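You operate a simulated robot arm through the tools that you are given. There is no shell and no other tool. Be economical: measure what you need, move in short steps, check, and stop when the job is done.

Carry out the task below with a simulated robot arm. There is one attempt and no reset: what you move stays moved.

JOB
Take the red-rimmed jar and leave it on the top of the red cart. Then take the green-rimmed jar and put it on the top of the side table. Then take the blue block and put it on top of the brown small seal carton on the top of the workbench. Keep to this order. Set down upright: red-rimmed jar, green-rimmed jar, blue block.

The check looks at the end state, three seconds after you hand in, the way a careful person would. Anything else that was tipped, shoved, dropped, spilled or broken makes it a failure. A push-on lid holds only when it is set on centred and level and pressed home; a screw cap is set on level and turned clockwise until tight.

ROBOT AND FRAMES
A 7-joint arm with a fingered hand on a trunk, on a base that drives. Base frame: it is fixed to the floor where the robot stands at the start and does not move with it; the origin is under the middle of the robot, x ahead of it, y to its left, z up. Readings come in m, rad, newtons and seconds.
Its first joint turns from -2.897 to 2.897 rad. Places, roughly: blue block [0.75, -1.75, 0.75]; small seal carton [-1.25, -1.5, 0.75]; top of the red cart [-2.9, -1.5, 0.8]; top of the side table (66x12 cm) [0.34, 2.28, 0.84]. Payload 3.7 kg.
The TCP is the grasp point between the finger pads, 0.025 m short of the fingertips. In the tool frame z runs along the fingers and y along their closing line. The gripper opens to 0.088 m. The gripper's body begins 0.029 m behind the TCP. The gripper is a hand of 5 fingers: y runs from the thumb to the fingers, the wrist lies at [-0.013, -0.106, -0.174] in the tool frame, and closing takes about 1.5 s.
Orientation is that of the tool frame in the base frame, as [roll, pitch, yaw] about the fixed x, y, z axes, in that order (R = Rz(yaw) Ry(pitch) Rx(roll)). With the fingers straight down and the wrist toward the robot, the tool's x, y and z point along [0, 1, 0], [1, 0, 0] and [0, 0, -1] of the base frame.

CONTROLS
- The arm moves only by the tool drive_tool. Its argument "rows" is a list of rows, each a list of 2 entries, a list of its own where there are three numbers: the shift along the tool's x, y, z in m, then the turn, a rotation vector about the tool's x, y, z in rad. In form: [[[dx, dy, dz], [wx, wy, wz]], ...]. A call has 1 to 12 rows; each row shifts and turns the commanded pose from where the row before left it, along the tool's axes as they then stand. "gripper" is the opening, from 0 (shut) to 1 (fully open), set as the call begins (left out, the last holds). Each row takes 0.2 s and may step no farther than 0.05 m and 0.15 rad from the row before; otherwise, or with a gripper value out of range, the whole call is refused. Where a pose cannot be reached the arm comes as near as it can. A force on the tool above 40 N (or 10 N above the force at the start of the call, whichever is more), or a blocked arm, ends the call early, and 0.2 s more pass. Each finger travels about 0.108 m/s and halts on what it meets, pressing with about 30 N; the grip force reading is that of the motor and also rises with nothing between the fingers. The clock runs only during rows and for 0.2 s after the last one: add rows that do not move to give the fingers time. It gives the time, the measured TCP pose, the force on the tool (base axes), the opening and the grip force at its end, in the units of the frame above (readings bear some noise), with the torque about the TCP (base axes, N m) and any sound that the robot's microphone picked up.
- Cameras (640 x 400 px; columns grow to the right, rows downward): "scene" is now at [0.1617, 0.1691, 1.2784]; the picture's right is [-0.66, -0.75, 0.00], its down [-0.50, 0.44, -0.75] and it looks along [0.56, -0.49, -0.67] (base axes); focal length 259 px, centre (320, 200). "wrist" rides on the gripper at [0.059, -0.079, -0.105] in the tool frame; the picture's right is [-0.73, 0.32, -0.61], its down [-0.62, -0.68, 0.38] and it looks along [-0.29, 0.66, 0.70] (tool axes); focal length 234 px, centre (320, 200). There is no depth. A picture from a camera that has moved, and an enlarged one, comes with that camera's place and axes in the base frame and with its lens.
- camera(camera): a new picture of that camera. It takes no simulated time.
- steer(legs): drives the robot by 1 to 6 legs, each [ahead, left, turn to the left] in m, m and rad, along the robot's own axes; the way and the turn of a leg run together, so that a leg with both is an arc; at most 1.5 m and 3.142 rad a leg. The arm and the cameras ride along, it lands a little off, and it stops where it bumps. It gives what a move gives.
- move_fingers(index, middle, ring, little, thumb_bend, thumb_turn): sets how far each is bent, from 0 (flat) to 100 (curled in); at 30 the hand is open as for a grip, at 70 the pads meet at the TCP. One left out holds its place. A second passes; each finger stops where it meets its share of the squeeze, and holds until it gets a number again. A gripper value or a shape takes the hand back. It gives what a move gives, with no picture; readings hold the bend of each and the force on index, middle, ring, little, thumb and palm. thumb_turn goes from beside the hand (0) to across from the fingers (100), as for a grip.
- set_grasp(shape): the hand has 5 fingers and takes this shape, open, in about a second: jaw (thumb against the fingers, like two jaws); tri (thumb and two fingers); tip (a fingertip pinch); poke (one finger out to press); point (the index stretched); flat (the hand flat); cup (the hand cupped); fist (a fist). The gripper value then closes the fingers along that shape, each until it touches; the sizes above hold for jaw. It gives what a move gives, with no picture.
- turn_head(pan, tilt): turns the head with the scene camera to pan (to the left, within 2.094 rad either way) and tilt (down, from -0.506 to 1.204), counted from straight ahead of the robot. It gives what a move gives.
- inspect(camera, box): a new picture of the part [left, top, right, bottom] of that camera's present view, enlarged. It takes no simulated time.
- finish_job(): hands the job in; it is judged then, once.

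Go step by step. Nothing tells you exact positions but the pictures and the camera data: compare them with the known pose of the tool, close in by small moves and look again before you grip or let go. The budget is 165 turns and 128 pictures, counting those below and the enlarged ones. Unless the task says otherwise, let go and move clear before handing in.

The tools are called after "Emit:" as name(argument=value, ...) on one line, values as JSON. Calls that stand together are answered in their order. drive_tool: Moves the arm, as the interface text tells. Its arguments: {"type":"object","properties":{"rows":{"type":"array","items":{"type":"array"}},"gripper":{"type":"number"}},"required":["rows"]} The other tools are called the same way: set_grasp (shape) gives the hand a shape; move_fingers (index, middle, ring, little, thumb_bend, thumb_turn) moves the fingers one by one; steer (legs) drives the base; turn_head (pan, tilt) turns the head that bears the scene camera; camera (camera) takes a picture; inspect (camera, box) takes an enlarged picture of a part of a camera's view; finish_job () hands the job in.

At the start:

```text
time_s: 0.0
tcp_pos: [0.6471, -0.0737, 0.9255]
ee_rot: [-3.141, 0.0, 1.57]
ft_force: [0.7, -0.9, 0.0]
wrist_torque: [-0.02, 0.0, 0.01]
gripper_width: 0.0876
grasp_force: 0.0
shape: jaw
bend: [30.0, 30.0, 30.0, 30.0, 30.0, 98.0]
finger forces: [0.0, 0.1, 0.1, 0.0, 0.0, 0.0]
robot x, y, heading: [0.0005, -0.0006, 0.0]
head pan, tilt: [-0.726, 0.73]
```

scene: 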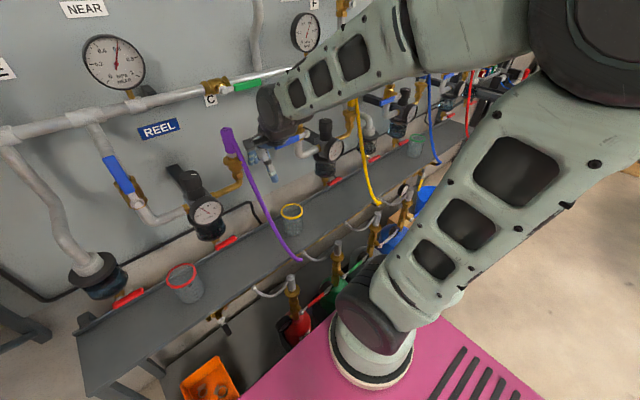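
wrist: 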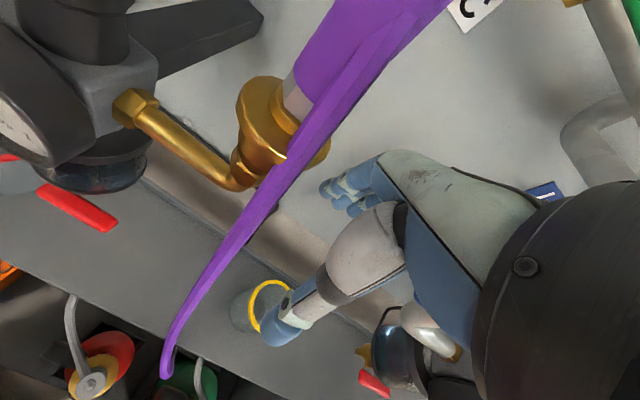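

I see the red-rimmed jar on the narrow grey shelf ahead-left, with a yellow one and a greenish one further right. I'll survey with the head first.

Emit:
turn_head(pan=0.2, tilt=0.7)

Emit:
camera(camera="scene")

Emit:
turn_head(pan=1.3, tilt=0.4)

Emit:
camera(camera="scene")

Emit:
turn_head(pan=-1.4, tilt=0.4)

Emit:
camera(camera="scene")

Emit:
turn_head(pan=-2.09, tilt=0.4)

Emit:
camera(camera="scene")

```text
time_s: 1.2
tcp_pos: [0.6455, -0.0739, 0.9248]
ee_rot: [3.142, 0.0, 1.571]
ft_force: [0.9, -0.8, 0.4]
wrist_torque: [-0.01, 0.0, 0.01]
gripper_width: 0.0875
grasp_force: 0.2
shape: jaw
bend: [30.0, 30.0, 30.0, 30.0, 30.0, 98.0]
finger forces: [0.1, 0.0, 0.0, 0.0, 0.0, 0.0]
robot x, y, heading: [-0.0004, 0.0016, -0.0]
head pan, tilt: [0.201, 0.7]
```

```text
125 pictures are left
camera scene: at [0.1823, 0.2415, 1.2809], right [0.2, -0.98, 0.0], down [-0.63, -0.13, -0.76], along [0.75, 0.15, -0.64], focal length 259 px, centre (320, 200)
```

scene: 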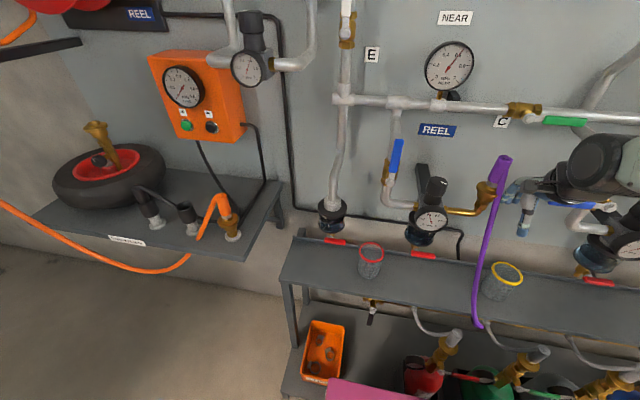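

```text
time_s: 2.5
tcp_pos: [0.6476, -0.074, 0.9243]
ee_rot: [3.141, -0.002, 1.572]
ft_force: [-0.1, 0.1, -0.4]
wrist_torque: [-0.01, 0.01, 0.0]
gripper_width: 0.0876
grasp_force: 0.0
shape: jaw
bend: [30.0, 30.0, 30.0, 30.0, 30.0, 98.0]
finger forces: [0.1, 0.0, 0.0, 0.1, 0.1, 0.0]
robot x, y, heading: [0.0018, -0.0006, 0.003]
head pan, tilt: [1.3, 0.4]
```

```text
124 pictures are left
camera scene: at [0.1239, 0.3139, 1.3077], right [0.96, -0.27, 0.0], down [-0.1, -0.38, -0.92], along [0.25, 0.89, -0.39], focal length 259 px, centre (320, 200)
```

scene: 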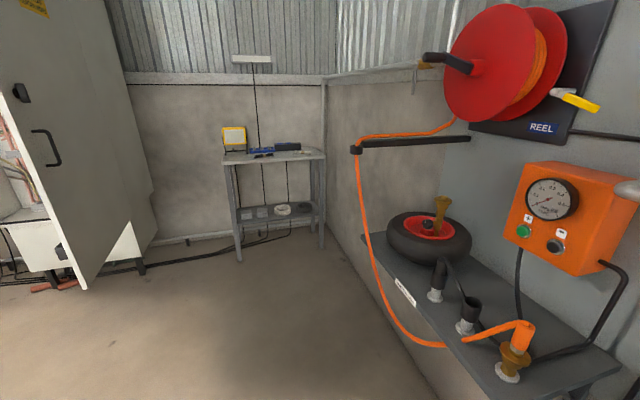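

```text
time_s: 5.0
tcp_pos: [0.6461, -0.0726, 0.9239]
ee_rot: [3.14, 0.0, 1.57]
ft_force: [-0.7, 0.6, -0.3]
wrist_torque: [0.01, -0.01, 0.01]
gripper_width: 0.0875
grasp_force: 0.3
shape: jaw
bend: [30.0, 30.0, 30.0, 30.0, 30.0, 98.0]
finger forces: [0.0, 0.0, 0.1, 0.0, 0.0, 0.0]
robot x, y, heading: [0.0017, 0.0025, 0.002]
head pan, tilt: [-1.4, 0.4]
```

```text
123 pictures are left
camera scene: at [0.1149, 0.1334, 1.3077], right [-0.99, -0.17, 0.0], down [-0.07, 0.38, -0.92], along [0.16, -0.91, -0.39], focal length 259 px, centre (320, 200)
```

scene: 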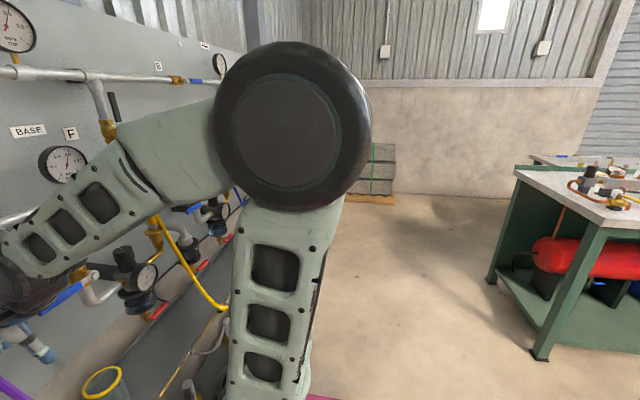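

```text
time_s: 6.0
tcp_pos: [0.6466, -0.0736, 0.9246]
ee_rot: [3.139, -0.001, 1.569]
ft_force: [0.2, -0.4, 0.3]
wrist_torque: [0.01, 0.01, -0.03]
gripper_width: 0.0879
grasp_force: 0.1
shape: jaw
bend: [30.0, 30.0, 30.0, 30.0, 30.0, 98.0]
finger forces: [0.0, 0.0, 0.0, 0.0, 0.0, 0.0]
robot x, y, heading: [0.0034, -0.0002, -0.001]
head pan, tilt: [-2.089, 0.4]
```

```text
122 pictures are left
camera scene: at [0.0532, 0.1442, 1.3077], right [-0.87, 0.49, 0.0], down [0.19, 0.34, -0.92], along [-0.46, -0.8, -0.39], focal length 259 px, centre (320, 200)
```

scene: 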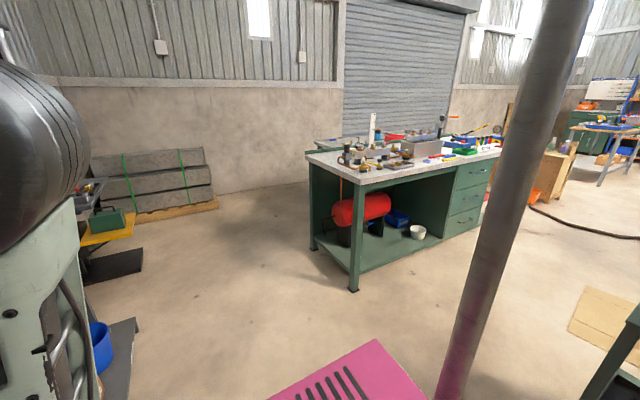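

Triangulating puts the red rim at about (0.64, 0.19, 0.73), on a narrow shelf. I'll look closer at it and its neighbours, and look for the green jar.

Emit:
turn_head(pan=-0.1, tilt=0.9)

Emit:
camera(camera="scene")

Emit:
inspect(camera="scene", box=[160, 100, 400, 250])

Emit:
turn_head(pan=-1.1, tilt=0.6)

Emit:
camera(camera="scene")

```text
time_s: 7.9
tcp_pos: [0.6464, -0.0726, 0.9239]
ee_rot: [3.141, 0.001, 1.571]
ft_force: [0.2, 0.1, 0.2]
wrist_torque: [0.0, -0.01, -0.01]
gripper_width: 0.0875
grasp_force: 0.1
shape: jaw
bend: [30.0, 30.0, 30.0, 30.0, 30.0, 98.0]
finger forces: [0.0, 0.1, 0.0, 0.0, 0.1, 0.1]
robot x, y, heading: [-0.0007, 0.001, -0.002]
head pan, tilt: [-0.099, 0.901]
```

```text
121 pictures are left
camera scene: at [0.1742, 0.2171, 1.2647], right [-0.1, -0.99, 0.0], down [-0.78, 0.08, -0.62], along [0.62, -0.06, -0.78], focal length 259 px, centre (320, 200)
```

scene: 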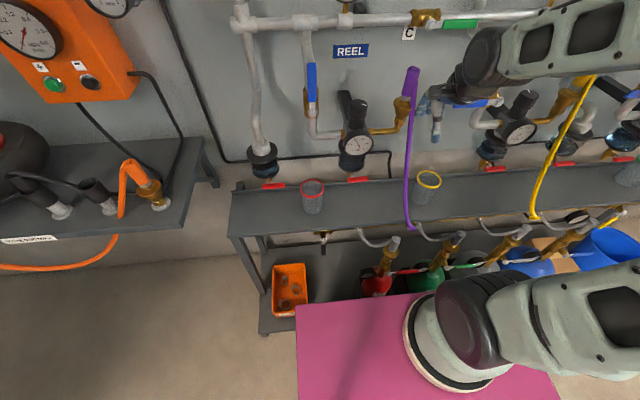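

```text
2.67 times, centred on (280, 175) of scene
camera zoom: at [0.1742, 0.2171, 1.2647], right [-0.1, -0.99, 0.0], down [-0.78, 0.08, -0.62], along [0.62, -0.06, -0.78], focal length 690 px, centre (427, 267)
```

zoom: 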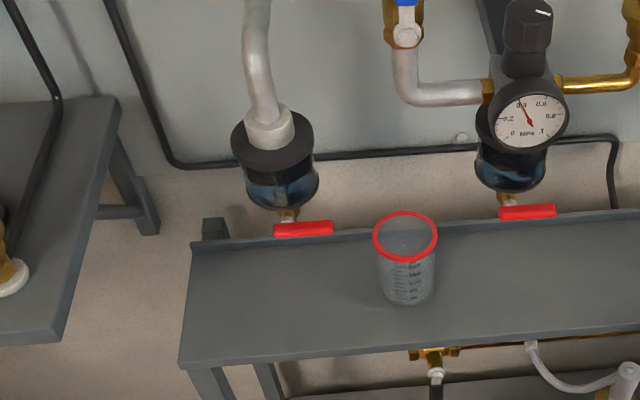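

```text
time_s: 9.2
tcp_pos: [0.6475, -0.0723, 0.9247]
ee_rot: [-3.14, 0.0, 1.571]
ft_force: [-0.3, 0.2, 0.9]
wrist_torque: [0.01, -0.02, 0.0]
gripper_width: 0.0874
grasp_force: 0.1
shape: jaw
bend: [30.0, 30.0, 30.0, 30.0, 30.0, 98.0]
finger forces: [0.1, 0.0, 0.1, 0.1, 0.0, 0.0]
robot x, y, heading: [0.001, 0.0009, 0.002]
head pan, tilt: [-1.1, 0.6]
```

```text
119 pictures are left
camera scene: at [0.1392, 0.146, 1.2895], right [-0.89, -0.45, 0.0], down [-0.26, 0.5, -0.82], along [0.38, -0.73, -0.57], focal length 259 px, centre (320, 200)
```

scene: 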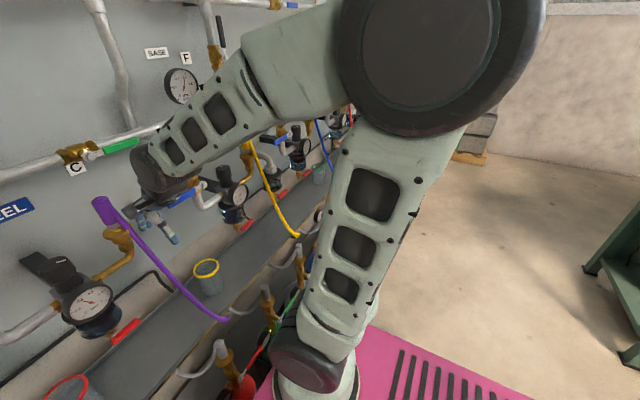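

The red jar's rim is about (0.65, 0.194, 0.72), roughly 7 cm wide, with its base at about 0.645. The hand is next to the purple hose, so I'll back the base out and shift left before reaching in.

Emit:
steer(legs=[[-0.2, 0, 0], [0, 0.267, 0]])

Emit:
turn_head(pan=-0.1, tilt=0.7)

Emit:
camera(camera="scene")

Emit:
camera(camera="wrist")

```text
time_s: 10.1
tcp_pos: [0.619, -0.0723, 0.9325]
ee_rot: [3.118, 0.002, 1.572]
ft_force: [0.2, -0.7, 7.6]
wrist_torque: [-0.28, 0.0, -0.01]
gripper_width: 0.088
grasp_force: 0.2
shape: jaw
bend: [30.0, 30.0, 30.0, 30.0, 30.0, 98.0]
finger forces: [0.0, 0.1, 0.0, 0.0, 0.0, 6.8]
robot x, y, heading: [-0.0349, 0.0016, 0.001]
head pan, tilt: [-1.1, 0.6]
stopped in leg 1: the force on the tool passed its limit at 68 N (the readings are from after the stop); the commanded pose is now the measured one
```

```text
time_s: 11.4
tcp_pos: [0.6178, -0.0738, 0.9314]
ee_rot: [3.12, 0.004, 1.575]
ft_force: [3.4, 1.4, 12.1]
wrist_torque: [-0.51, 0.05, 0.15]
gripper_width: 0.0877
grasp_force: 0.0
shape: jaw
bend: [30.0, 30.0, 30.0, 30.0, 30.0, 98.0]
finger forces: [0.0, 0.0, 0.1, 0.1, 0.1, 12.4]
robot x, y, heading: [-0.0327, 0.001, -0.0]
head pan, tilt: [-0.099, 0.7]
```

```text
118 pictures are left
camera scene: at [0.1503, 0.2163, 1.2809], right [-0.1, -0.99, 0.0], down [-0.64, 0.06, -0.77], along [0.76, -0.08, -0.64], focal length 259 px, centre (320, 200)
```

scene: 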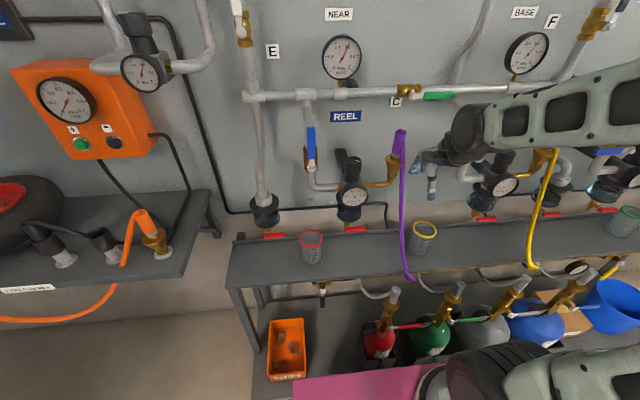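

```text
117 pictures are left
camera wrist: at [0.538, -0.0126, 1.0346], right [0.31, -0.72, 0.62], down [-0.67, -0.63, -0.4], along [0.67, -0.29, -0.68], focal length 234 px, centre (320, 200)
```

wrist: 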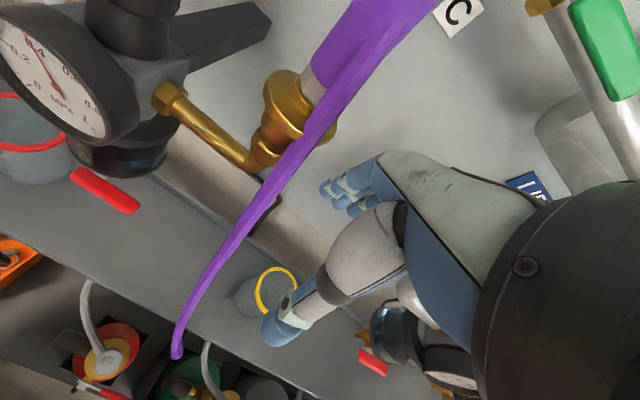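

The palm is bearing on something after a short reverse. I'll look closely at the hand before moving.

Emit:
inspect(camera="scene", box=[380, 110, 540, 210])

Emit:
inspect(camera="wrist", box=[240, 130, 480, 380])

```text
4.00 times, centred on (460, 160) of scene
camera zoom: at [0.1503, 0.2163, 1.2809], right [-0.1, -0.99, 0.0], down [-0.64, 0.06, -0.77], along [0.76, -0.08, -0.64], focal length 1035 px, centre (-240, 360)
```

zoom: 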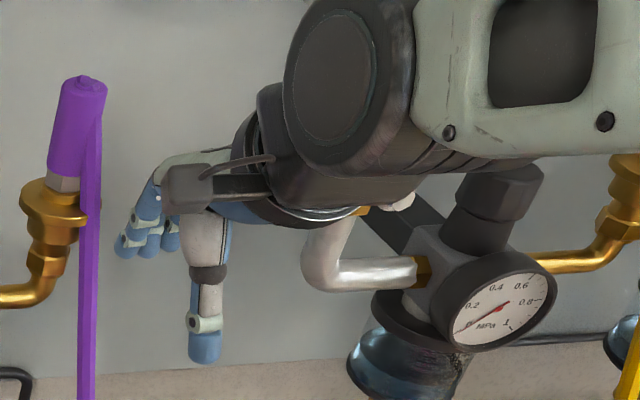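

```text
1.60 times, centred on (360, 255) of wrist
camera zoom: at [0.538, -0.0126, 1.0346], right [0.31, -0.72, 0.62], down [-0.67, -0.63, -0.4], along [0.67, -0.29, -0.68], focal length 375 px, centre (256, 112)
```

zoom: 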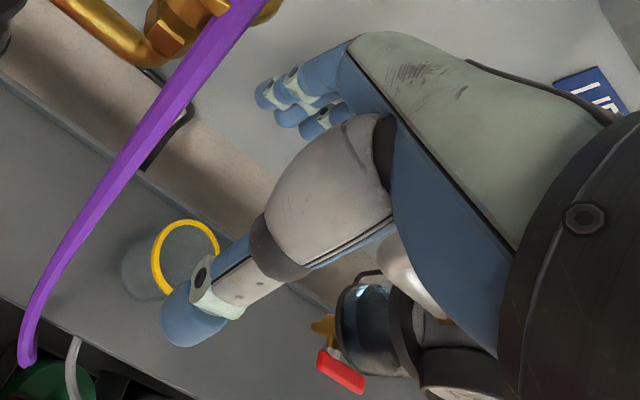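

Something, likely a lever, is under the palm and pressing up on it. Lifting straight up should free it; I'll do it gently.

Emit:
drive_tool(rows=[[[0, 0, -0.01], [0, 0, 0]], [[0, 0, -0.01], [0, 0, 0]], [[0, 0, -0.01], [0, 0, 0]]])

Emit:
camera(camera="wrist")

Emit:
inspect(camera="scene", box=[380, 110, 540, 210])

```text
time_s: 12.2
tcp_pos: [0.618, -0.0723, 0.9607]
ee_rot: [3.123, 0.004, 1.572]
ft_force: [0.1, -1.0, -0.1]
wrist_torque: [0.01, 0.02, 0.02]
gripper_width: 0.0878
grasp_force: 0.1
shape: jaw
bend: [30.0, 30.0, 30.0, 30.0, 30.0, 98.0]
finger forces: [0.0, 0.0, 0.0, 0.0, 0.1, 0.1]
robot x, y, heading: [-0.0333, 0.0004, 0.0]
head pan, tilt: [-0.099, 0.7]
```

```text
114 pictures are left
camera wrist: at [0.5373, -0.0123, 1.0639], right [0.31, -0.72, 0.62], down [-0.67, -0.63, -0.39], along [0.67, -0.29, -0.68], focal length 234 px, centre (320, 200)
```

wrist: 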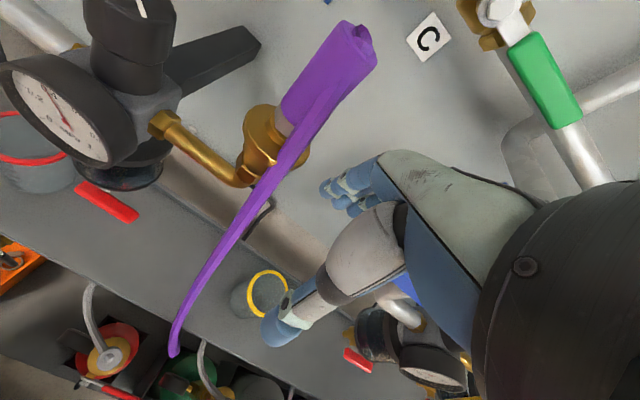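

```text
4.00 times, centred on (460, 160) of scene
camera zoom: at [0.1505, 0.2163, 1.2809], right [-0.1, -1.0, 0.0], down [-0.64, 0.06, -0.76], along [0.76, -0.08, -0.64], focal length 1035 px, centre (-240, 360)
```

zoom: 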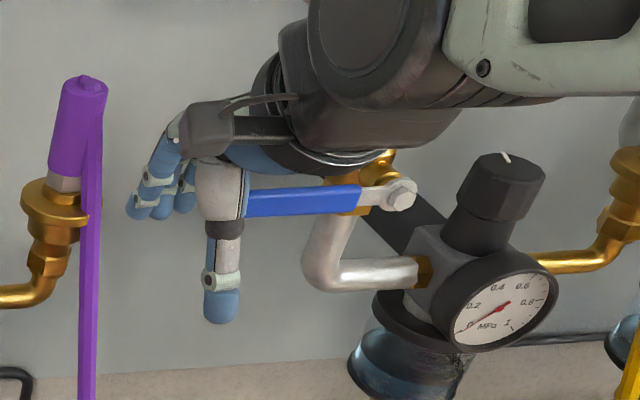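

Confirmed: a blue valve lever ran between thumb and palm, and it's free now. I'll lift the hand fully above it before backing off.

Emit:
drive_tool(rows=[[[0, 0, -0.02], [0, 0, 0]], [[0, 0, -0.02], [0, 0, 0]], [[0, 0, -0.02], [0, 0, 0]], [[0, 0, -0.02], [0, 0, 0]], [[0, 0, -0.02], [0, 0, 0]]])

Emit:
camera(camera="wrist")

Emit:
camera(camera="scene")

```text
time_s: 13.4
tcp_pos: [0.616, -0.071, 1.0618]
ee_rot: [3.12, 0.003, 1.574]
ft_force: [0.3, -0.8, 0.6]
wrist_torque: [-0.02, 0.0, 0.0]
gripper_width: 0.0877
grasp_force: 0.1
shape: jaw
bend: [30.0, 30.0, 30.0, 30.0, 30.0, 98.0]
finger forces: [0.0, 0.1, 0.0, 0.0, 0.1, 0.0]
robot x, y, heading: [-0.0358, 0.0025, -0.003]
head pan, tilt: [-0.099, 0.7]
```

```text
112 pictures are left
camera wrist: at [0.5349, -0.0114, 1.165], right [0.31, -0.72, 0.62], down [-0.67, -0.63, -0.4], along [0.67, -0.29, -0.68], focal length 234 px, centre (320, 200)
```

wrist: 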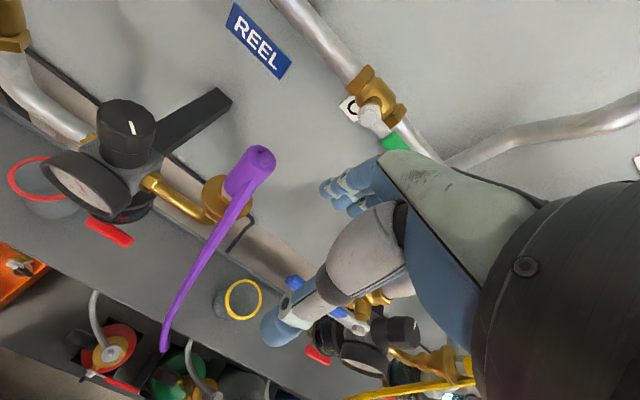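

```text
111 pictures are left
camera scene: at [0.1506, 0.2163, 1.2809], right [-0.1, -1.0, 0.0], down [-0.64, 0.06, -0.76], along [0.76, -0.08, -0.64], focal length 259 px, centre (320, 200)
```

scene: 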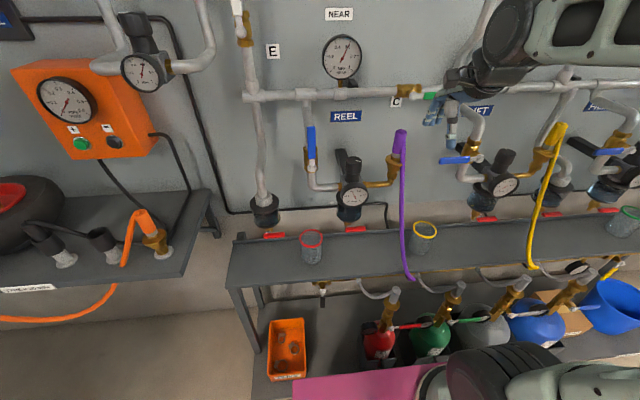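

The hand is clear of the lever. Now I'll back off and move left so the hand faces the red jar.

Emit:
steer(legs=[[-0.17, 0, 0], [0, 0.265, 0]])

Emit:
camera(camera="scene")

Emit:
camera(camera="wrist")

```text
time_s: 16.4
tcp_pos: [0.4448, 0.1931, 1.0614]
ee_rot: [3.12, 0.005, 1.576]
ft_force: [-0.5, -0.2, -0.1]
wrist_torque: [0.0, 0.01, 0.01]
gripper_width: 0.0875
grasp_force: 0.1
shape: jaw
bend: [30.0, 30.0, 30.0, 30.0, 30.0, 98.0]
finger forces: [0.1, 0.1, 0.0, 0.0, 0.1, 0.0]
robot x, y, heading: [-0.2029, 0.2627, 0.005]
head pan, tilt: [-0.099, 0.7]
```

```text
110 pictures are left
camera scene: at [-0.0213, 0.4794, 1.2809], right [-0.1, -1.0, 0.0], down [-0.64, 0.06, -0.76], along [0.76, -0.07, -0.64], focal length 259 px, centre (320, 200)
```

scene: 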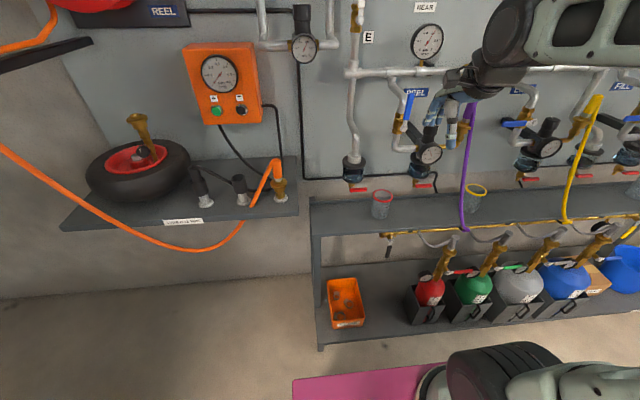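

```text
109 pictures are left
camera wrist: at [0.3635, 0.2524, 1.1647], right [0.31, -0.72, 0.62], down [-0.67, -0.63, -0.4], along [0.67, -0.29, -0.68], focal length 234 px, centre (320, 200)
```

wrist: 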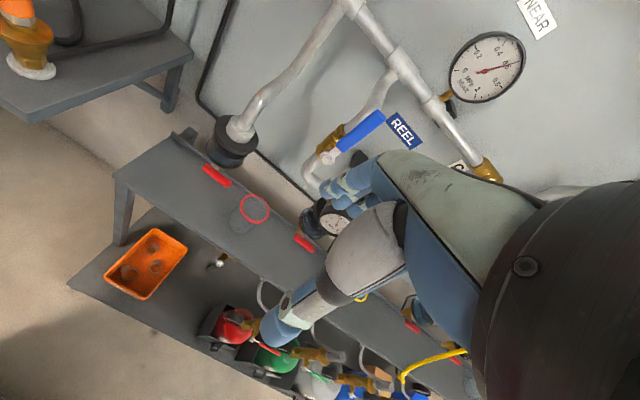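

Refined: the red jar rim is at about (0.65, 0.197, 0.72), but a pipe elbow hangs directly above it at z≈0.92. I need a slanted grasp from the front with the jaws closing sideways, so I'll rotate the hand in free space first.

Emit:
drive_tool(rows=[[[0, 0, 0], [0, 0, -0.143]], [[0, 0, 0], [0, 0, -0.143]], [[0, 0, 0], [0, 0, -0.143]], [[0, 0, 0], [0, 0, -0.143]], [[0, 0, 0], [0, 0, -0.143]], [[0, 0, 0], [0, 0, -0.143]], [[0, 0, 0], [0, 0, -0.143]], [[0, 0, 0], [0, 0, -0.143]], [[0, 0, 0], [0, 0, -0.143]], [[0, 0, 0], [0, 0, -0.143]], [[0, 0, 0], [0, 0, -0.136]], [[0, 0, 0], [0, 0, 0]]])

Emit:
drive_tool(rows=[[[0, 0, 0], [0, -0.15, 0]], [[0, 0, 0], [0, -0.15, 0]], [[0, 0, 0], [0, -0.15, 0]], [[0, 0, 0], [0, -0.15, 0]], [[0, 0, 0], [0, -0.15, 0]], [[0, 0, 0], [0, -0.15, 0]], [[0, 0, 0], [0, -0.147, 0]], [[0, 0, 0], [0, 0, 0]]])

Emit:
camera(camera="scene")

Emit:
camera(camera="wrist")

```text
time_s: 18.9
tcp_pos: [0.4451, 0.1923, 1.0617]
ee_rot: [-3.138, 0.022, -3.141]
ft_force: [0.3, -0.1, 0.7]
wrist_torque: [0.01, -0.05, -0.01]
gripper_width: 0.0877
grasp_force: 0.1
shape: jaw
bend: [30.0, 30.0, 30.0, 30.0, 30.0, 98.0]
finger forces: [0.0, 0.0, 0.0, 0.0, 0.1, 0.0]
robot x, y, heading: [-0.2067, 0.2643, 0.001]
head pan, tilt: [-0.099, 0.7]
```

```text
time_s: 20.8
tcp_pos: [0.4444, 0.1926, 1.0616]
ee_rot: [-3.131, 1.067, -3.133]
ft_force: [0.0, 0.0, -0.5]
wrist_torque: [-0.02, 0.04, 0.02]
gripper_width: 0.0877
grasp_force: 0.1
shape: jaw
bend: [30.0, 30.0, 30.0, 30.0, 30.0, 98.0]
finger forces: [0.0, 0.0, 0.0, 0.1, 0.0, 0.1]
robot x, y, heading: [-0.2021, 0.2607, 0.002]
head pan, tilt: [-0.099, 0.7]
```

```text
108 pictures are left
camera scene: at [-0.0213, 0.4794, 1.2809], right [-0.1, -1.0, 0.0], down [-0.64, 0.06, -0.76], along [0.76, -0.07, -0.64], focal length 259 px, centre (320, 200)
```

scene: 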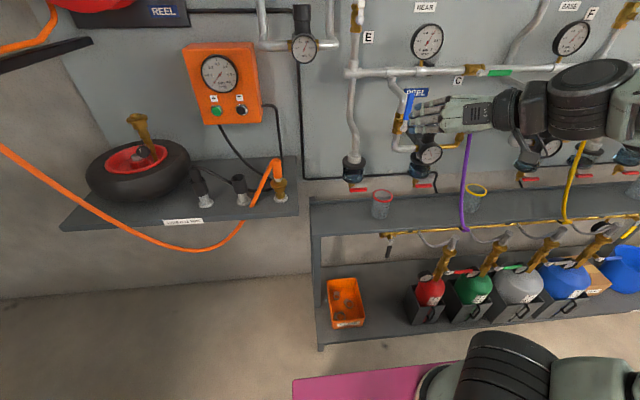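

```text
107 pictures are left
camera wrist: at [0.3248, 0.1149, 1.0608], right [-0.18, 0.33, 0.93], down [0.64, -0.68, 0.36], along [0.75, 0.66, -0.08], focal length 234 px, centre (320, 200)
```

wrist: 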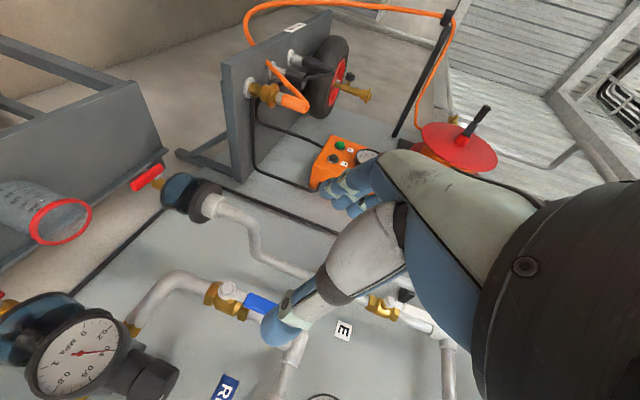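

The hand reorients fine. To keep the forearm away from the purple hose and gauge, I'll yaw it −30° so the wrist sits in front of the jar, then go to a standoff about 15 cm from it.

Emit:
drive_tool(rows=[[[0, 0, 0], [0.114, 0, 0.0625]], [[0, 0, 0], [0.114, 0, 0.0625]], [[0, 0, 0], [0.114, 0, 0.0625]], [[0, 0, 0], [0.114, 0, 0.0625]], [[0, 0, 0], [0, 0, 0]]])

Emit:
drive_tool(rows=[[[0.0298, 0.0131, 0.0214], [0, 0, 0]], [[0.0298, 0.0131, 0.0214], [0, 0, 0]], [[0.0298, 0.0131, 0.0214], [0, 0, 0]], [[0.0298, 0.0131, 0.0214], [0, 0, 0]], [[0.0298, 0.0131, 0.0214], [0, 0, 0]], [[0.0298, 0.0131, 0.0214], [0, 0, 0]], [[0.0298, 0.0131, 0.0214], [0, 0, 0]], [[0.0298, 0.0131, 0.0214], [0, 0, 0]], [[0, 0, 0], [0, 0, 0]]])

Emit:
camera(camera="scene")

Emit:
camera(camera="wrist")

```text
time_s: 21.9
tcp_pos: [0.4448, 0.1938, 1.0604]
ee_rot: [-3.13, 1.069, 2.632]
ft_force: [-0.6, -0.5, 0.5]
wrist_torque: [0.01, -0.02, -0.03]
gripper_width: 0.088
grasp_force: 0.0
shape: jaw
bend: [30.0, 30.0, 30.0, 30.0, 30.0, 98.0]
finger forces: [0.0, 0.0, 0.1, 0.1, 0.1, 0.1]
robot x, y, heading: [-0.2023, 0.2639, 0.001]
head pan, tilt: [-0.099, 0.7]
```

```text
time_s: 23.9
tcp_pos: [0.5626, 0.2674, 0.7908]
ee_rot: [-3.135, 1.069, 2.627]
ft_force: [-0.4, 0.0, 0.4]
wrist_torque: [0.02, -0.02, 0.0]
gripper_width: 0.0879
grasp_force: 0.1
shape: jaw
bend: [30.0, 30.0, 30.0, 30.0, 30.0, 98.0]
finger forces: [0.0, 0.0, 0.0, 0.1, 0.0, 0.0]
out of reach, approached as far as the arm can: row 3, 4, 5, 6, 7
robot x, y, heading: [-0.2051, 0.2617, -0.002]
head pan, tilt: [-0.099, 0.7]
```

```text
106 pictures are left
camera scene: at [-0.0213, 0.4793, 1.2809], right [-0.1, -1.0, 0.0], down [-0.64, 0.06, -0.76], along [0.76, -0.07, -0.64], focal length 259 px, centre (320, 200)
```

scene: 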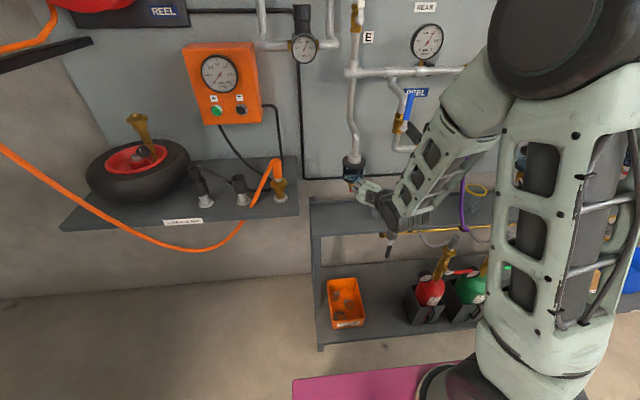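

```text
105 pictures are left
camera wrist: at [0.4194, 0.2604, 0.7911], right [0.0, 0.37, 0.93], down [0.21, -0.91, 0.36], along [0.98, 0.2, -0.08], focal length 234 px, centre (320, 200)
```

wrist: 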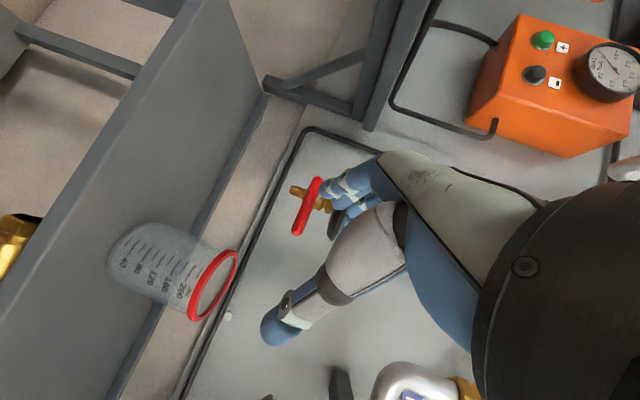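

The arm was at its inner reach limit. I'll back the base off 0.15 m and check again.

Emit:
steer(legs=[[-0.15, 0, 0]])

Emit:
drive_tool(rows=[[[0, 0, 0], [0, 0, 0]], [[0, 0, 0], [0, 0, 0]]])

Emit:
camera(camera="wrist")

```text
time_s: 25.3
tcp_pos: [0.412, 0.2664, 0.7914]
ee_rot: [-3.134, 1.069, 2.627]
ft_force: [0.2, 0.6, -0.3]
wrist_torque: [0.02, 0.0, 0.0]
gripper_width: 0.0879
grasp_force: 0.2
shape: jaw
bend: [30.0, 30.0, 30.0, 30.0, 30.0, 98.0]
finger forces: [0.0, 0.0, 0.1, 0.0, 0.0, 0.1]
robot x, y, heading: [-0.3533, 0.2639, -0.001]
head pan, tilt: [-0.099, 0.7]
```

```text
time_s: 25.9
tcp_pos: [0.4126, 0.2656, 0.7924]
ee_rot: [-3.136, 1.07, 2.626]
ft_force: [-0.2, -0.1, 0.0]
wrist_torque: [0.0, 0.04, -0.02]
gripper_width: 0.0877
grasp_force: 0.0
shape: jaw
bend: [30.0, 30.0, 30.0, 30.0, 30.0, 98.0]
finger forces: [0.0, 0.1, 0.0, 0.0, 0.0, 0.0]
robot x, y, heading: [-0.3533, 0.2608, 0.002]
head pan, tilt: [-0.099, 0.7]
```

```text
104 pictures are left
camera wrist: at [0.2691, 0.2588, 0.7914], right [0.0, 0.37, 0.93], down [0.21, -0.91, 0.36], along [0.98, 0.2, -0.08], focal length 234 px, centre (320, 200)
```

wrist: 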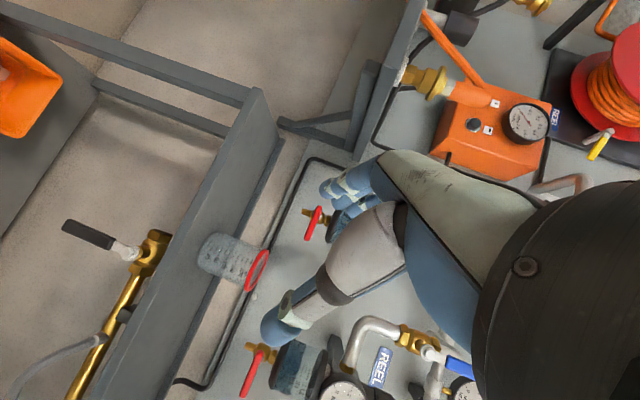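

From these views the jar axis is about (0.645, 0.196), with the rim at z≈0.712 and the base at ≈0.625. I'll move to the standoff on the approach line and look again.

Emit:
drive_tool(rows=[[[-0.0076, 0.0183, 0.0312], [0, 0, 0]], [[-0.0076, 0.0183, 0.0312], [0, 0, 0]], [[-0.0076, 0.0183, 0.0312], [0, 0, 0]], [[0, 0, 0], [0, 0, 0]]])

Emit:
camera(camera="wrist")

Emit:
camera(camera="scene")

```text
time_s: 26.9
tcp_pos: [0.5191, 0.2672, 0.7659]
ee_rot: [-3.136, 1.067, 2.624]
ft_force: [0.5, -0.3, 0.0]
wrist_torque: [-0.01, -0.02, 0.0]
gripper_width: 0.0877
grasp_force: 0.0
shape: jaw
bend: [30.0, 30.0, 30.0, 30.0, 30.0, 98.0]
finger forces: [0.1, 0.1, 0.0, 0.0, 0.0, 0.0]
robot x, y, heading: [-0.3566, 0.2611, -0.004]
head pan, tilt: [-0.099, 0.7]
```

```text
103 pictures are left
camera wrist: at [0.3762, 0.2602, 0.7654], right [0.0, 0.37, 0.93], down [0.21, -0.91, 0.36], along [0.98, 0.2, -0.08], focal length 234 px, centre (320, 200)
```

wrist: 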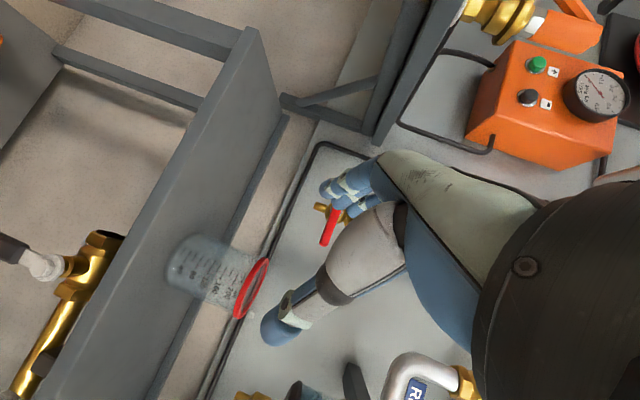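

```text
102 pictures are left
camera scene: at [-0.171, 0.4788, 1.2809], right [-0.1, -1.0, 0.0], down [-0.64, 0.06, -0.76], along [0.76, -0.08, -0.64], focal length 259 px, centre (320, 200)
```

scene: 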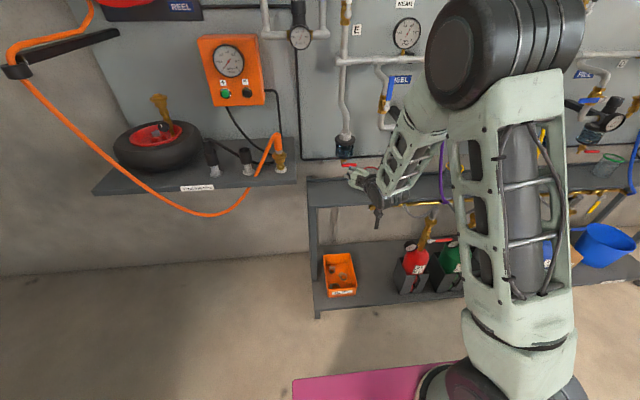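

Estimates agree. Advancing along the approach line partway, then checking.

Emit:
drive_tool(rows=[[[0, 0, 0.03], [0, 0, 0]], [[0, 0, 0.03], [0, 0, 0]], [[0, 0, 0.03], [0, 0, 0]], [[0, 0, 0], [0, 0, 0]]])

Emit:
camera(camera="wrist")

Emit:
inspect(camera="scene", box=[320, 130, 480, 230])

```text
time_s: 27.7
tcp_pos: [0.5771, 0.232, 0.7214]
ee_rot: [-3.117, 1.06, 2.648]
ft_force: [-26.3, 2.1, 0.1]
wrist_torque: [-0.05, -0.77, 1.26]
gripper_width: 0.0878
grasp_force: 0.0
shape: jaw
bend: [30.0, 30.0, 30.0, 29.0, 30.0, 98.0]
finger forces: [0.0, 0.0, 0.0, 29.0, 0.1, 0.0]
robot x, y, heading: [-0.3562, 0.2588, -0.005]
head pan, tilt: [-0.099, 0.7]
stopped in row 4: the force on the tool passed its limit at 59 N (the readings are from after the stop); the commanded pose is now the measured one
```

```text
101 pictures are left
camera wrist: at [0.4353, 0.224, 0.7223], right [0.01, 0.38, 0.93], down [0.22, -0.9, 0.37], along [0.97, 0.2, -0.09], focal length 234 px, centre (320, 200)
```

wrist: 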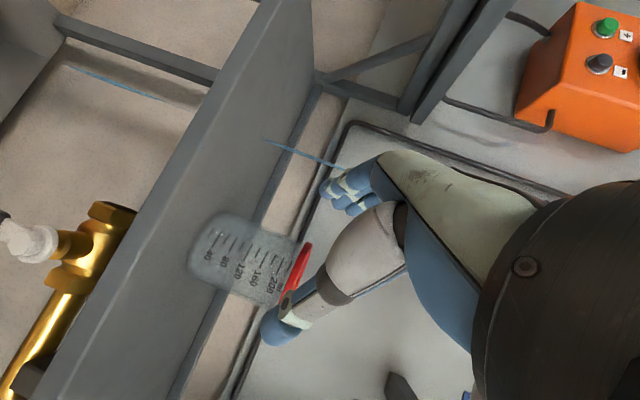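

```text
4.00 times, centred on (400, 180) of scene
camera zoom: at [-0.1722, 0.4789, 1.281], right [-0.1, -1.0, 0.0], down [-0.64, 0.06, -0.77], along [0.76, -0.08, -0.64], focal length 1035 px, centre (0, 280)
```

zoom: 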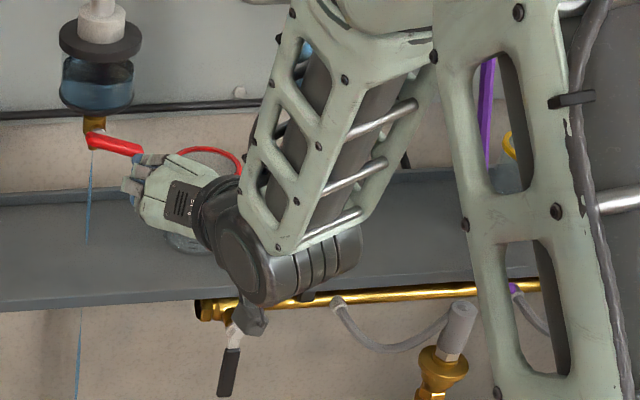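

The little finger hit the red drain handle of the neighbouring bowl, and there seems to be a thin stream of water. I'll back off immediately and look.

Emit:
drive_tool(rows=[[[0, 0, -0.03], [0, 0, 0]], [[0, 0, -0.03], [0, 0, 0]], [[0, 0, -0.03], [0, 0, 0]]])

Emit:
inspect(camera="scene", box=[320, 130, 480, 230])

Emit:
camera(camera="wrist")

```text
time_s: 28.5
tcp_pos: [0.5125, 0.2709, 0.7649]
ee_rot: [-3.122, 1.06, 2.64]
ft_force: [-0.7, 0.3, 0.7]
wrist_torque: [-0.02, 0.0, 0.0]
gripper_width: 0.0878
grasp_force: 0.0
shape: jaw
bend: [30.0, 30.0, 30.0, 30.0, 30.0, 98.0]
finger forces: [0.0, 0.1, 0.1, 0.0, 0.0, 0.0]
robot x, y, heading: [-0.3524, 0.2643, -0.001]
head pan, tilt: [-0.099, 0.7]
```

```text
4.00 times, centred on (400, 180) of scene
camera zoom: at [-0.171, 0.4787, 1.2809], right [-0.1, -1.0, 0.0], down [-0.64, 0.06, -0.76], along [0.76, -0.08, -0.64], focal length 1035 px, centre (0, 280)
```

zoom: 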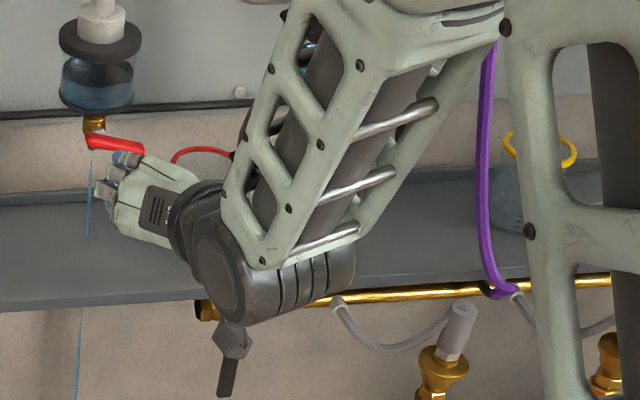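

```text
98 pictures are left
camera wrist: at [0.3693, 0.2631, 0.7657], right [0.01, 0.38, 0.93], down [0.22, -0.91, 0.36], along [0.98, 0.2, -0.09], focal length 234 px, centre (320, 200)
```

wrist: 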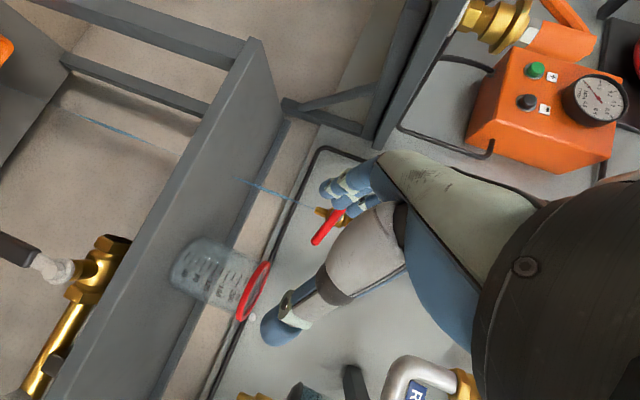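

The handle tipped down about 20° and cracked the drain open. I'll level the hand so it passes below the handle, then lift the handle back to horizontal with the little finger.

Emit:
drive_tool(rows=[[[0, 0, -0.01], [0, -0.134, 0]], [[0, 0, 0], [0, -0.134, 0]], [[0, 0, 0], [0, -0.134, 0]], [[0.025, 0, 0], [0, 0, 0]], [[0.025, 0, 0], [0, 0, 0]], [[0.025, 0, 0], [0, 0, 0]], [[0, 0, 0], [0, 0, 0]]])

Emit:
camera(camera="wrist")

Emit:
inspect(camera="scene", box=[320, 130, 480, 230])

```text
time_s: 30.1
tcp_pos: [0.4981, 0.2777, 0.6958]
ee_rot: [-3.052, 1.464, 2.714]
ft_force: [0.7, -0.2, -0.1]
wrist_torque: [0.03, -0.02, 0.02]
gripper_width: 0.0877
grasp_force: 0.1
shape: jaw
bend: [30.0, 30.0, 30.0, 30.0, 30.0, 98.0]
finger forces: [0.1, 0.0, 0.0, 0.0, 0.1, 0.0]
robot x, y, heading: [-0.3535, 0.2618, 0.001]
head pan, tilt: [-0.099, 0.7]
```

```text
97 pictures are left
camera wrist: at [0.3625, 0.2656, 0.649], right [-0.29, 0.55, 0.78], down [0.05, -0.81, 0.59], along [0.95, 0.22, 0.21], focal length 234 px, centre (320, 200)
```

wrist: 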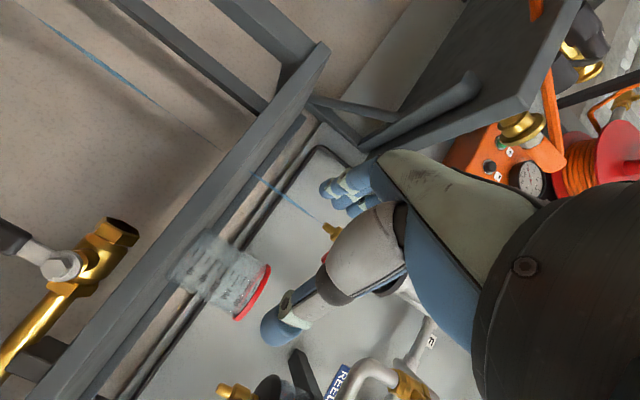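

```text
4.00 times, centred on (400, 180) of scene
camera zoom: at [-0.1712, 0.4788, 1.2809], right [-0.1, -1.0, 0.0], down [-0.64, 0.06, -0.76], along [0.76, -0.08, -0.64], focal length 1035 px, centre (0, 280)
```

zoom: 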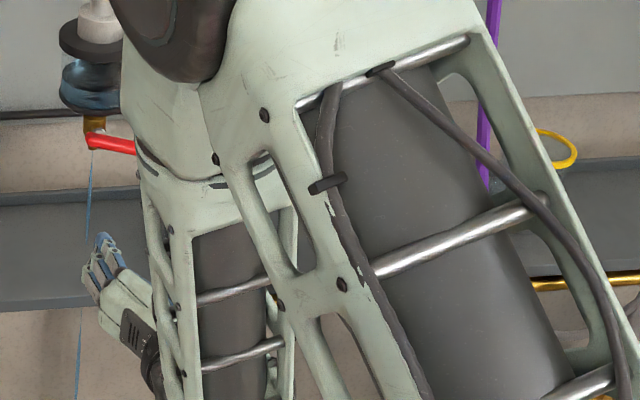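

The path below the handle looks clear. I'll advance slowly 9 cm so the fingers sit under the handle tip.

Emit:
drive_tool(rows=[[[0, 0, 0.015], [0, 0, 0]], [[0, 0, 0.015], [0, 0, 0]], [[0, 0, 0.015], [0, 0, 0]], [[0, 0, 0.015], [0, 0, 0]], [[0, 0, 0.015], [0, 0, 0]], [[0, 0, 0.015], [0, 0, 0]], [[0, 0, 0], [0, 0, 0]]])

Emit:
camera(camera="wrist")

Emit:
inspect(camera="scene", box=[320, 130, 480, 230])

```text
time_s: 31.7
tcp_pos: [0.5743, 0.2326, 0.6855]
ee_rot: [-3.038, 1.466, 2.728]
ft_force: [-0.5, 0.4, -0.4]
wrist_torque: [0.0, 0.03, -0.02]
gripper_width: 0.0878
grasp_force: 0.1
shape: jaw
bend: [30.0, 30.0, 30.0, 30.0, 30.0, 98.0]
finger forces: [0.0, 0.0, 0.0, 0.0, 0.0, 0.0]
robot x, y, heading: [-0.3537, 0.2627, 0.002]
head pan, tilt: [-0.099, 0.7]
```

```text
95 pictures are left
camera wrist: at [0.4402, 0.2198, 0.6399], right [-0.29, 0.55, 0.78], down [0.05, -0.81, 0.59], along [0.95, 0.22, 0.21], focal length 234 px, centre (320, 200)
```

wrist: 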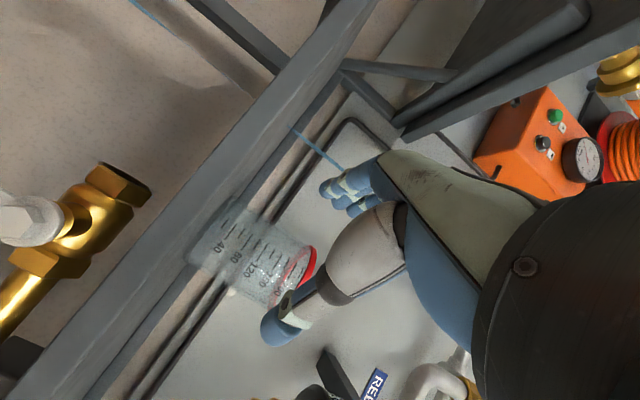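

```text
4.00 times, centred on (400, 180) of scene
camera zoom: at [-0.1712, 0.4788, 1.2809], right [-0.1, -1.0, 0.0], down [-0.64, 0.06, -0.76], along [0.76, -0.08, -0.64], focal length 1035 px, centre (0, 280)
```

zoom: 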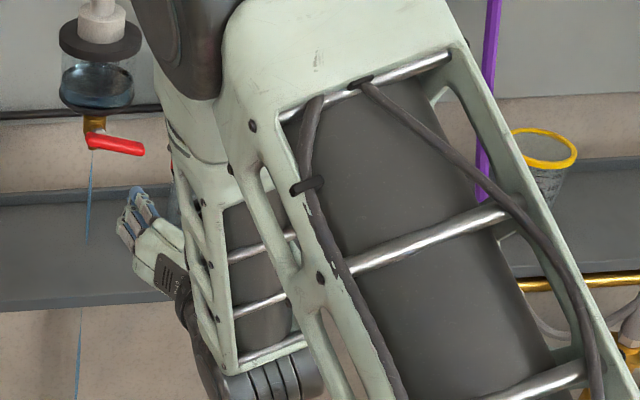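

The little fingertip is just below and slightly short of the handle tip. I'll nudge forward and left a little, then raise gently against the handle.

Emit:
drive_tool(rows=[[[0, 0.012, 0.012], [0, 0, 0]], [[-0.007, 0, 0], [0, 0, 0]], [[-0.007, 0, 0], [0, 0, 0]], [[-0.007, 0, 0], [0, 0, 0]], [[0, 0, 0], [0, 0, 0]]])

Emit:
inspect(camera="scene", box=[320, 130, 400, 180])

```text
time_s: 32.9
tcp_pos: [0.5937, 0.238, 0.7057]
ee_rot: [-3.05, 1.463, 2.716]
ft_force: [0.4, -1.4, 1.0]
wrist_torque: [0.0, -0.02, 0.0]
gripper_width: 0.088
grasp_force: 0.0
shape: jaw
bend: [30.0, 30.0, 30.0, 30.0, 30.0, 98.0]
finger forces: [0.0, 0.0, 0.0, 0.1, 0.0, 0.1]
robot x, y, heading: [-0.357, 0.2642, 0.003]
head pan, tilt: [-0.099, 0.7]
```

```text
8.00 times, centred on (360, 155) of scene
camera zoom: at [-0.1712, 0.4788, 1.2809], right [-0.1, -1.0, 0.0], down [-0.64, 0.06, -0.76], along [0.76, -0.08, -0.64], focal length 2069 px, centre (0, 560)
```

zoom: 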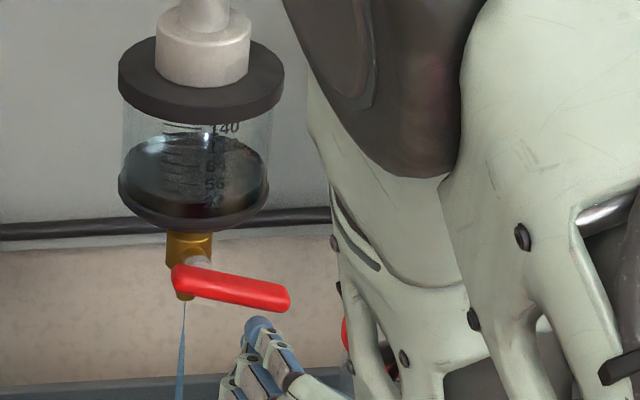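

The fingertip is right beneath the handle. Continuing to lift in small steps.

Emit:
drive_tool(rows=[[[-0.006, 0, 0], [0, 0, 0]], [[-0.006, 0, 0], [0, 0, 0]], [[0, 0, 0], [0, 0, 0]]])

Emit:
inspect(camera="scene", box=[320, 130, 400, 180])

```text
time_s: 33.7
tcp_pos: [0.5952, 0.2369, 0.7165]
ee_rot: [-3.049, 1.463, 2.717]
ft_force: [-1.2, 0.7, -2.5]
wrist_torque: [-0.05, -0.01, 0.05]
gripper_width: 0.0879
grasp_force: 0.1
shape: jaw
bend: [30.0, 30.0, 30.0, 31.0, 30.0, 98.0]
finger forces: [0.0, 0.0, 0.0, 2.0, 0.0, 0.0]
robot x, y, heading: [-0.3534, 0.2617, -0.001]
head pan, tilt: [-0.099, 0.7]
```

```text
8.00 times, centred on (360, 155) of scene
camera zoom: at [-0.1712, 0.4788, 1.2809], right [-0.1, -1.0, 0.0], down [-0.64, 0.06, -0.76], along [0.76, -0.08, -0.64], focal length 2069 px, centre (0, 560)
```

zoom: 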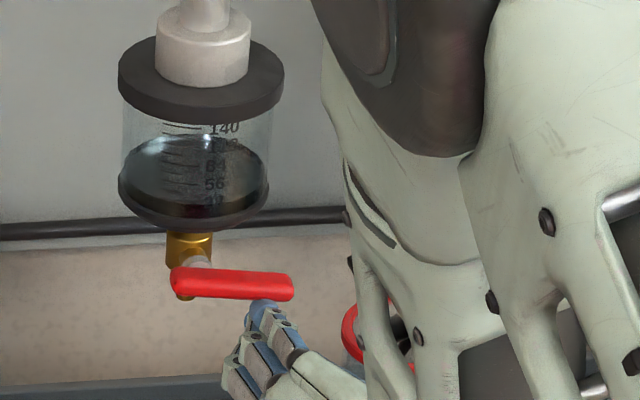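

The stream has stopped and the handle is nearly level. A few more millimetres should bring it fully back to its closed stop.

Emit:
drive_tool(rows=[[[-0.004, 0, 0], [0, 0, 0]], [[-0.004, 0, 0], [0, 0, 0]], [[0, 0, 0], [0, 0, 0]]])

Emit:
inspect(camera="scene", box=[320, 130, 400, 180])

```text
time_s: 34.5
tcp_pos: [0.5961, 0.2368, 0.7249]
ee_rot: [-3.022, 1.462, 2.744]
ft_force: [-1.1, 0.1, -10.8]
wrist_torque: [-0.46, 0.21, 0.05]
gripper_width: 0.0876
grasp_force: 0.1
shape: jaw
bend: [30.0, 30.0, 30.0, 32.0, 30.0, 98.0]
finger forces: [0.0, 0.0, 0.1, 12.7, 0.0, 0.0]
robot x, y, heading: [-0.357, 0.2612, -0.001]
head pan, tilt: [-0.099, 0.7]
```

```text
8.00 times, centred on (360, 155) of scene
camera zoom: at [-0.1709, 0.4788, 1.2808], right [-0.1, -1.0, 0.0], down [-0.64, 0.06, -0.76], along [0.76, -0.08, -0.64], focal length 2069 px, centre (0, 560)
```

zoom: 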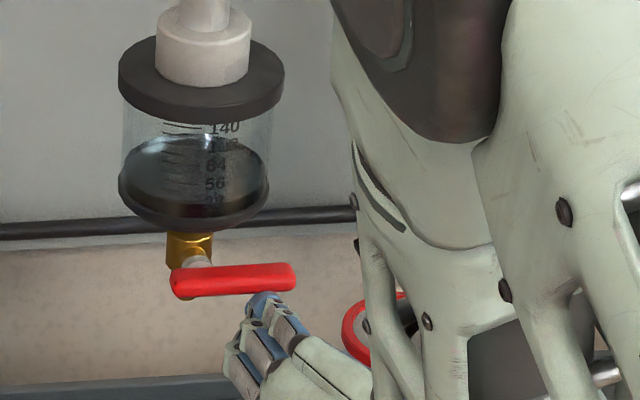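

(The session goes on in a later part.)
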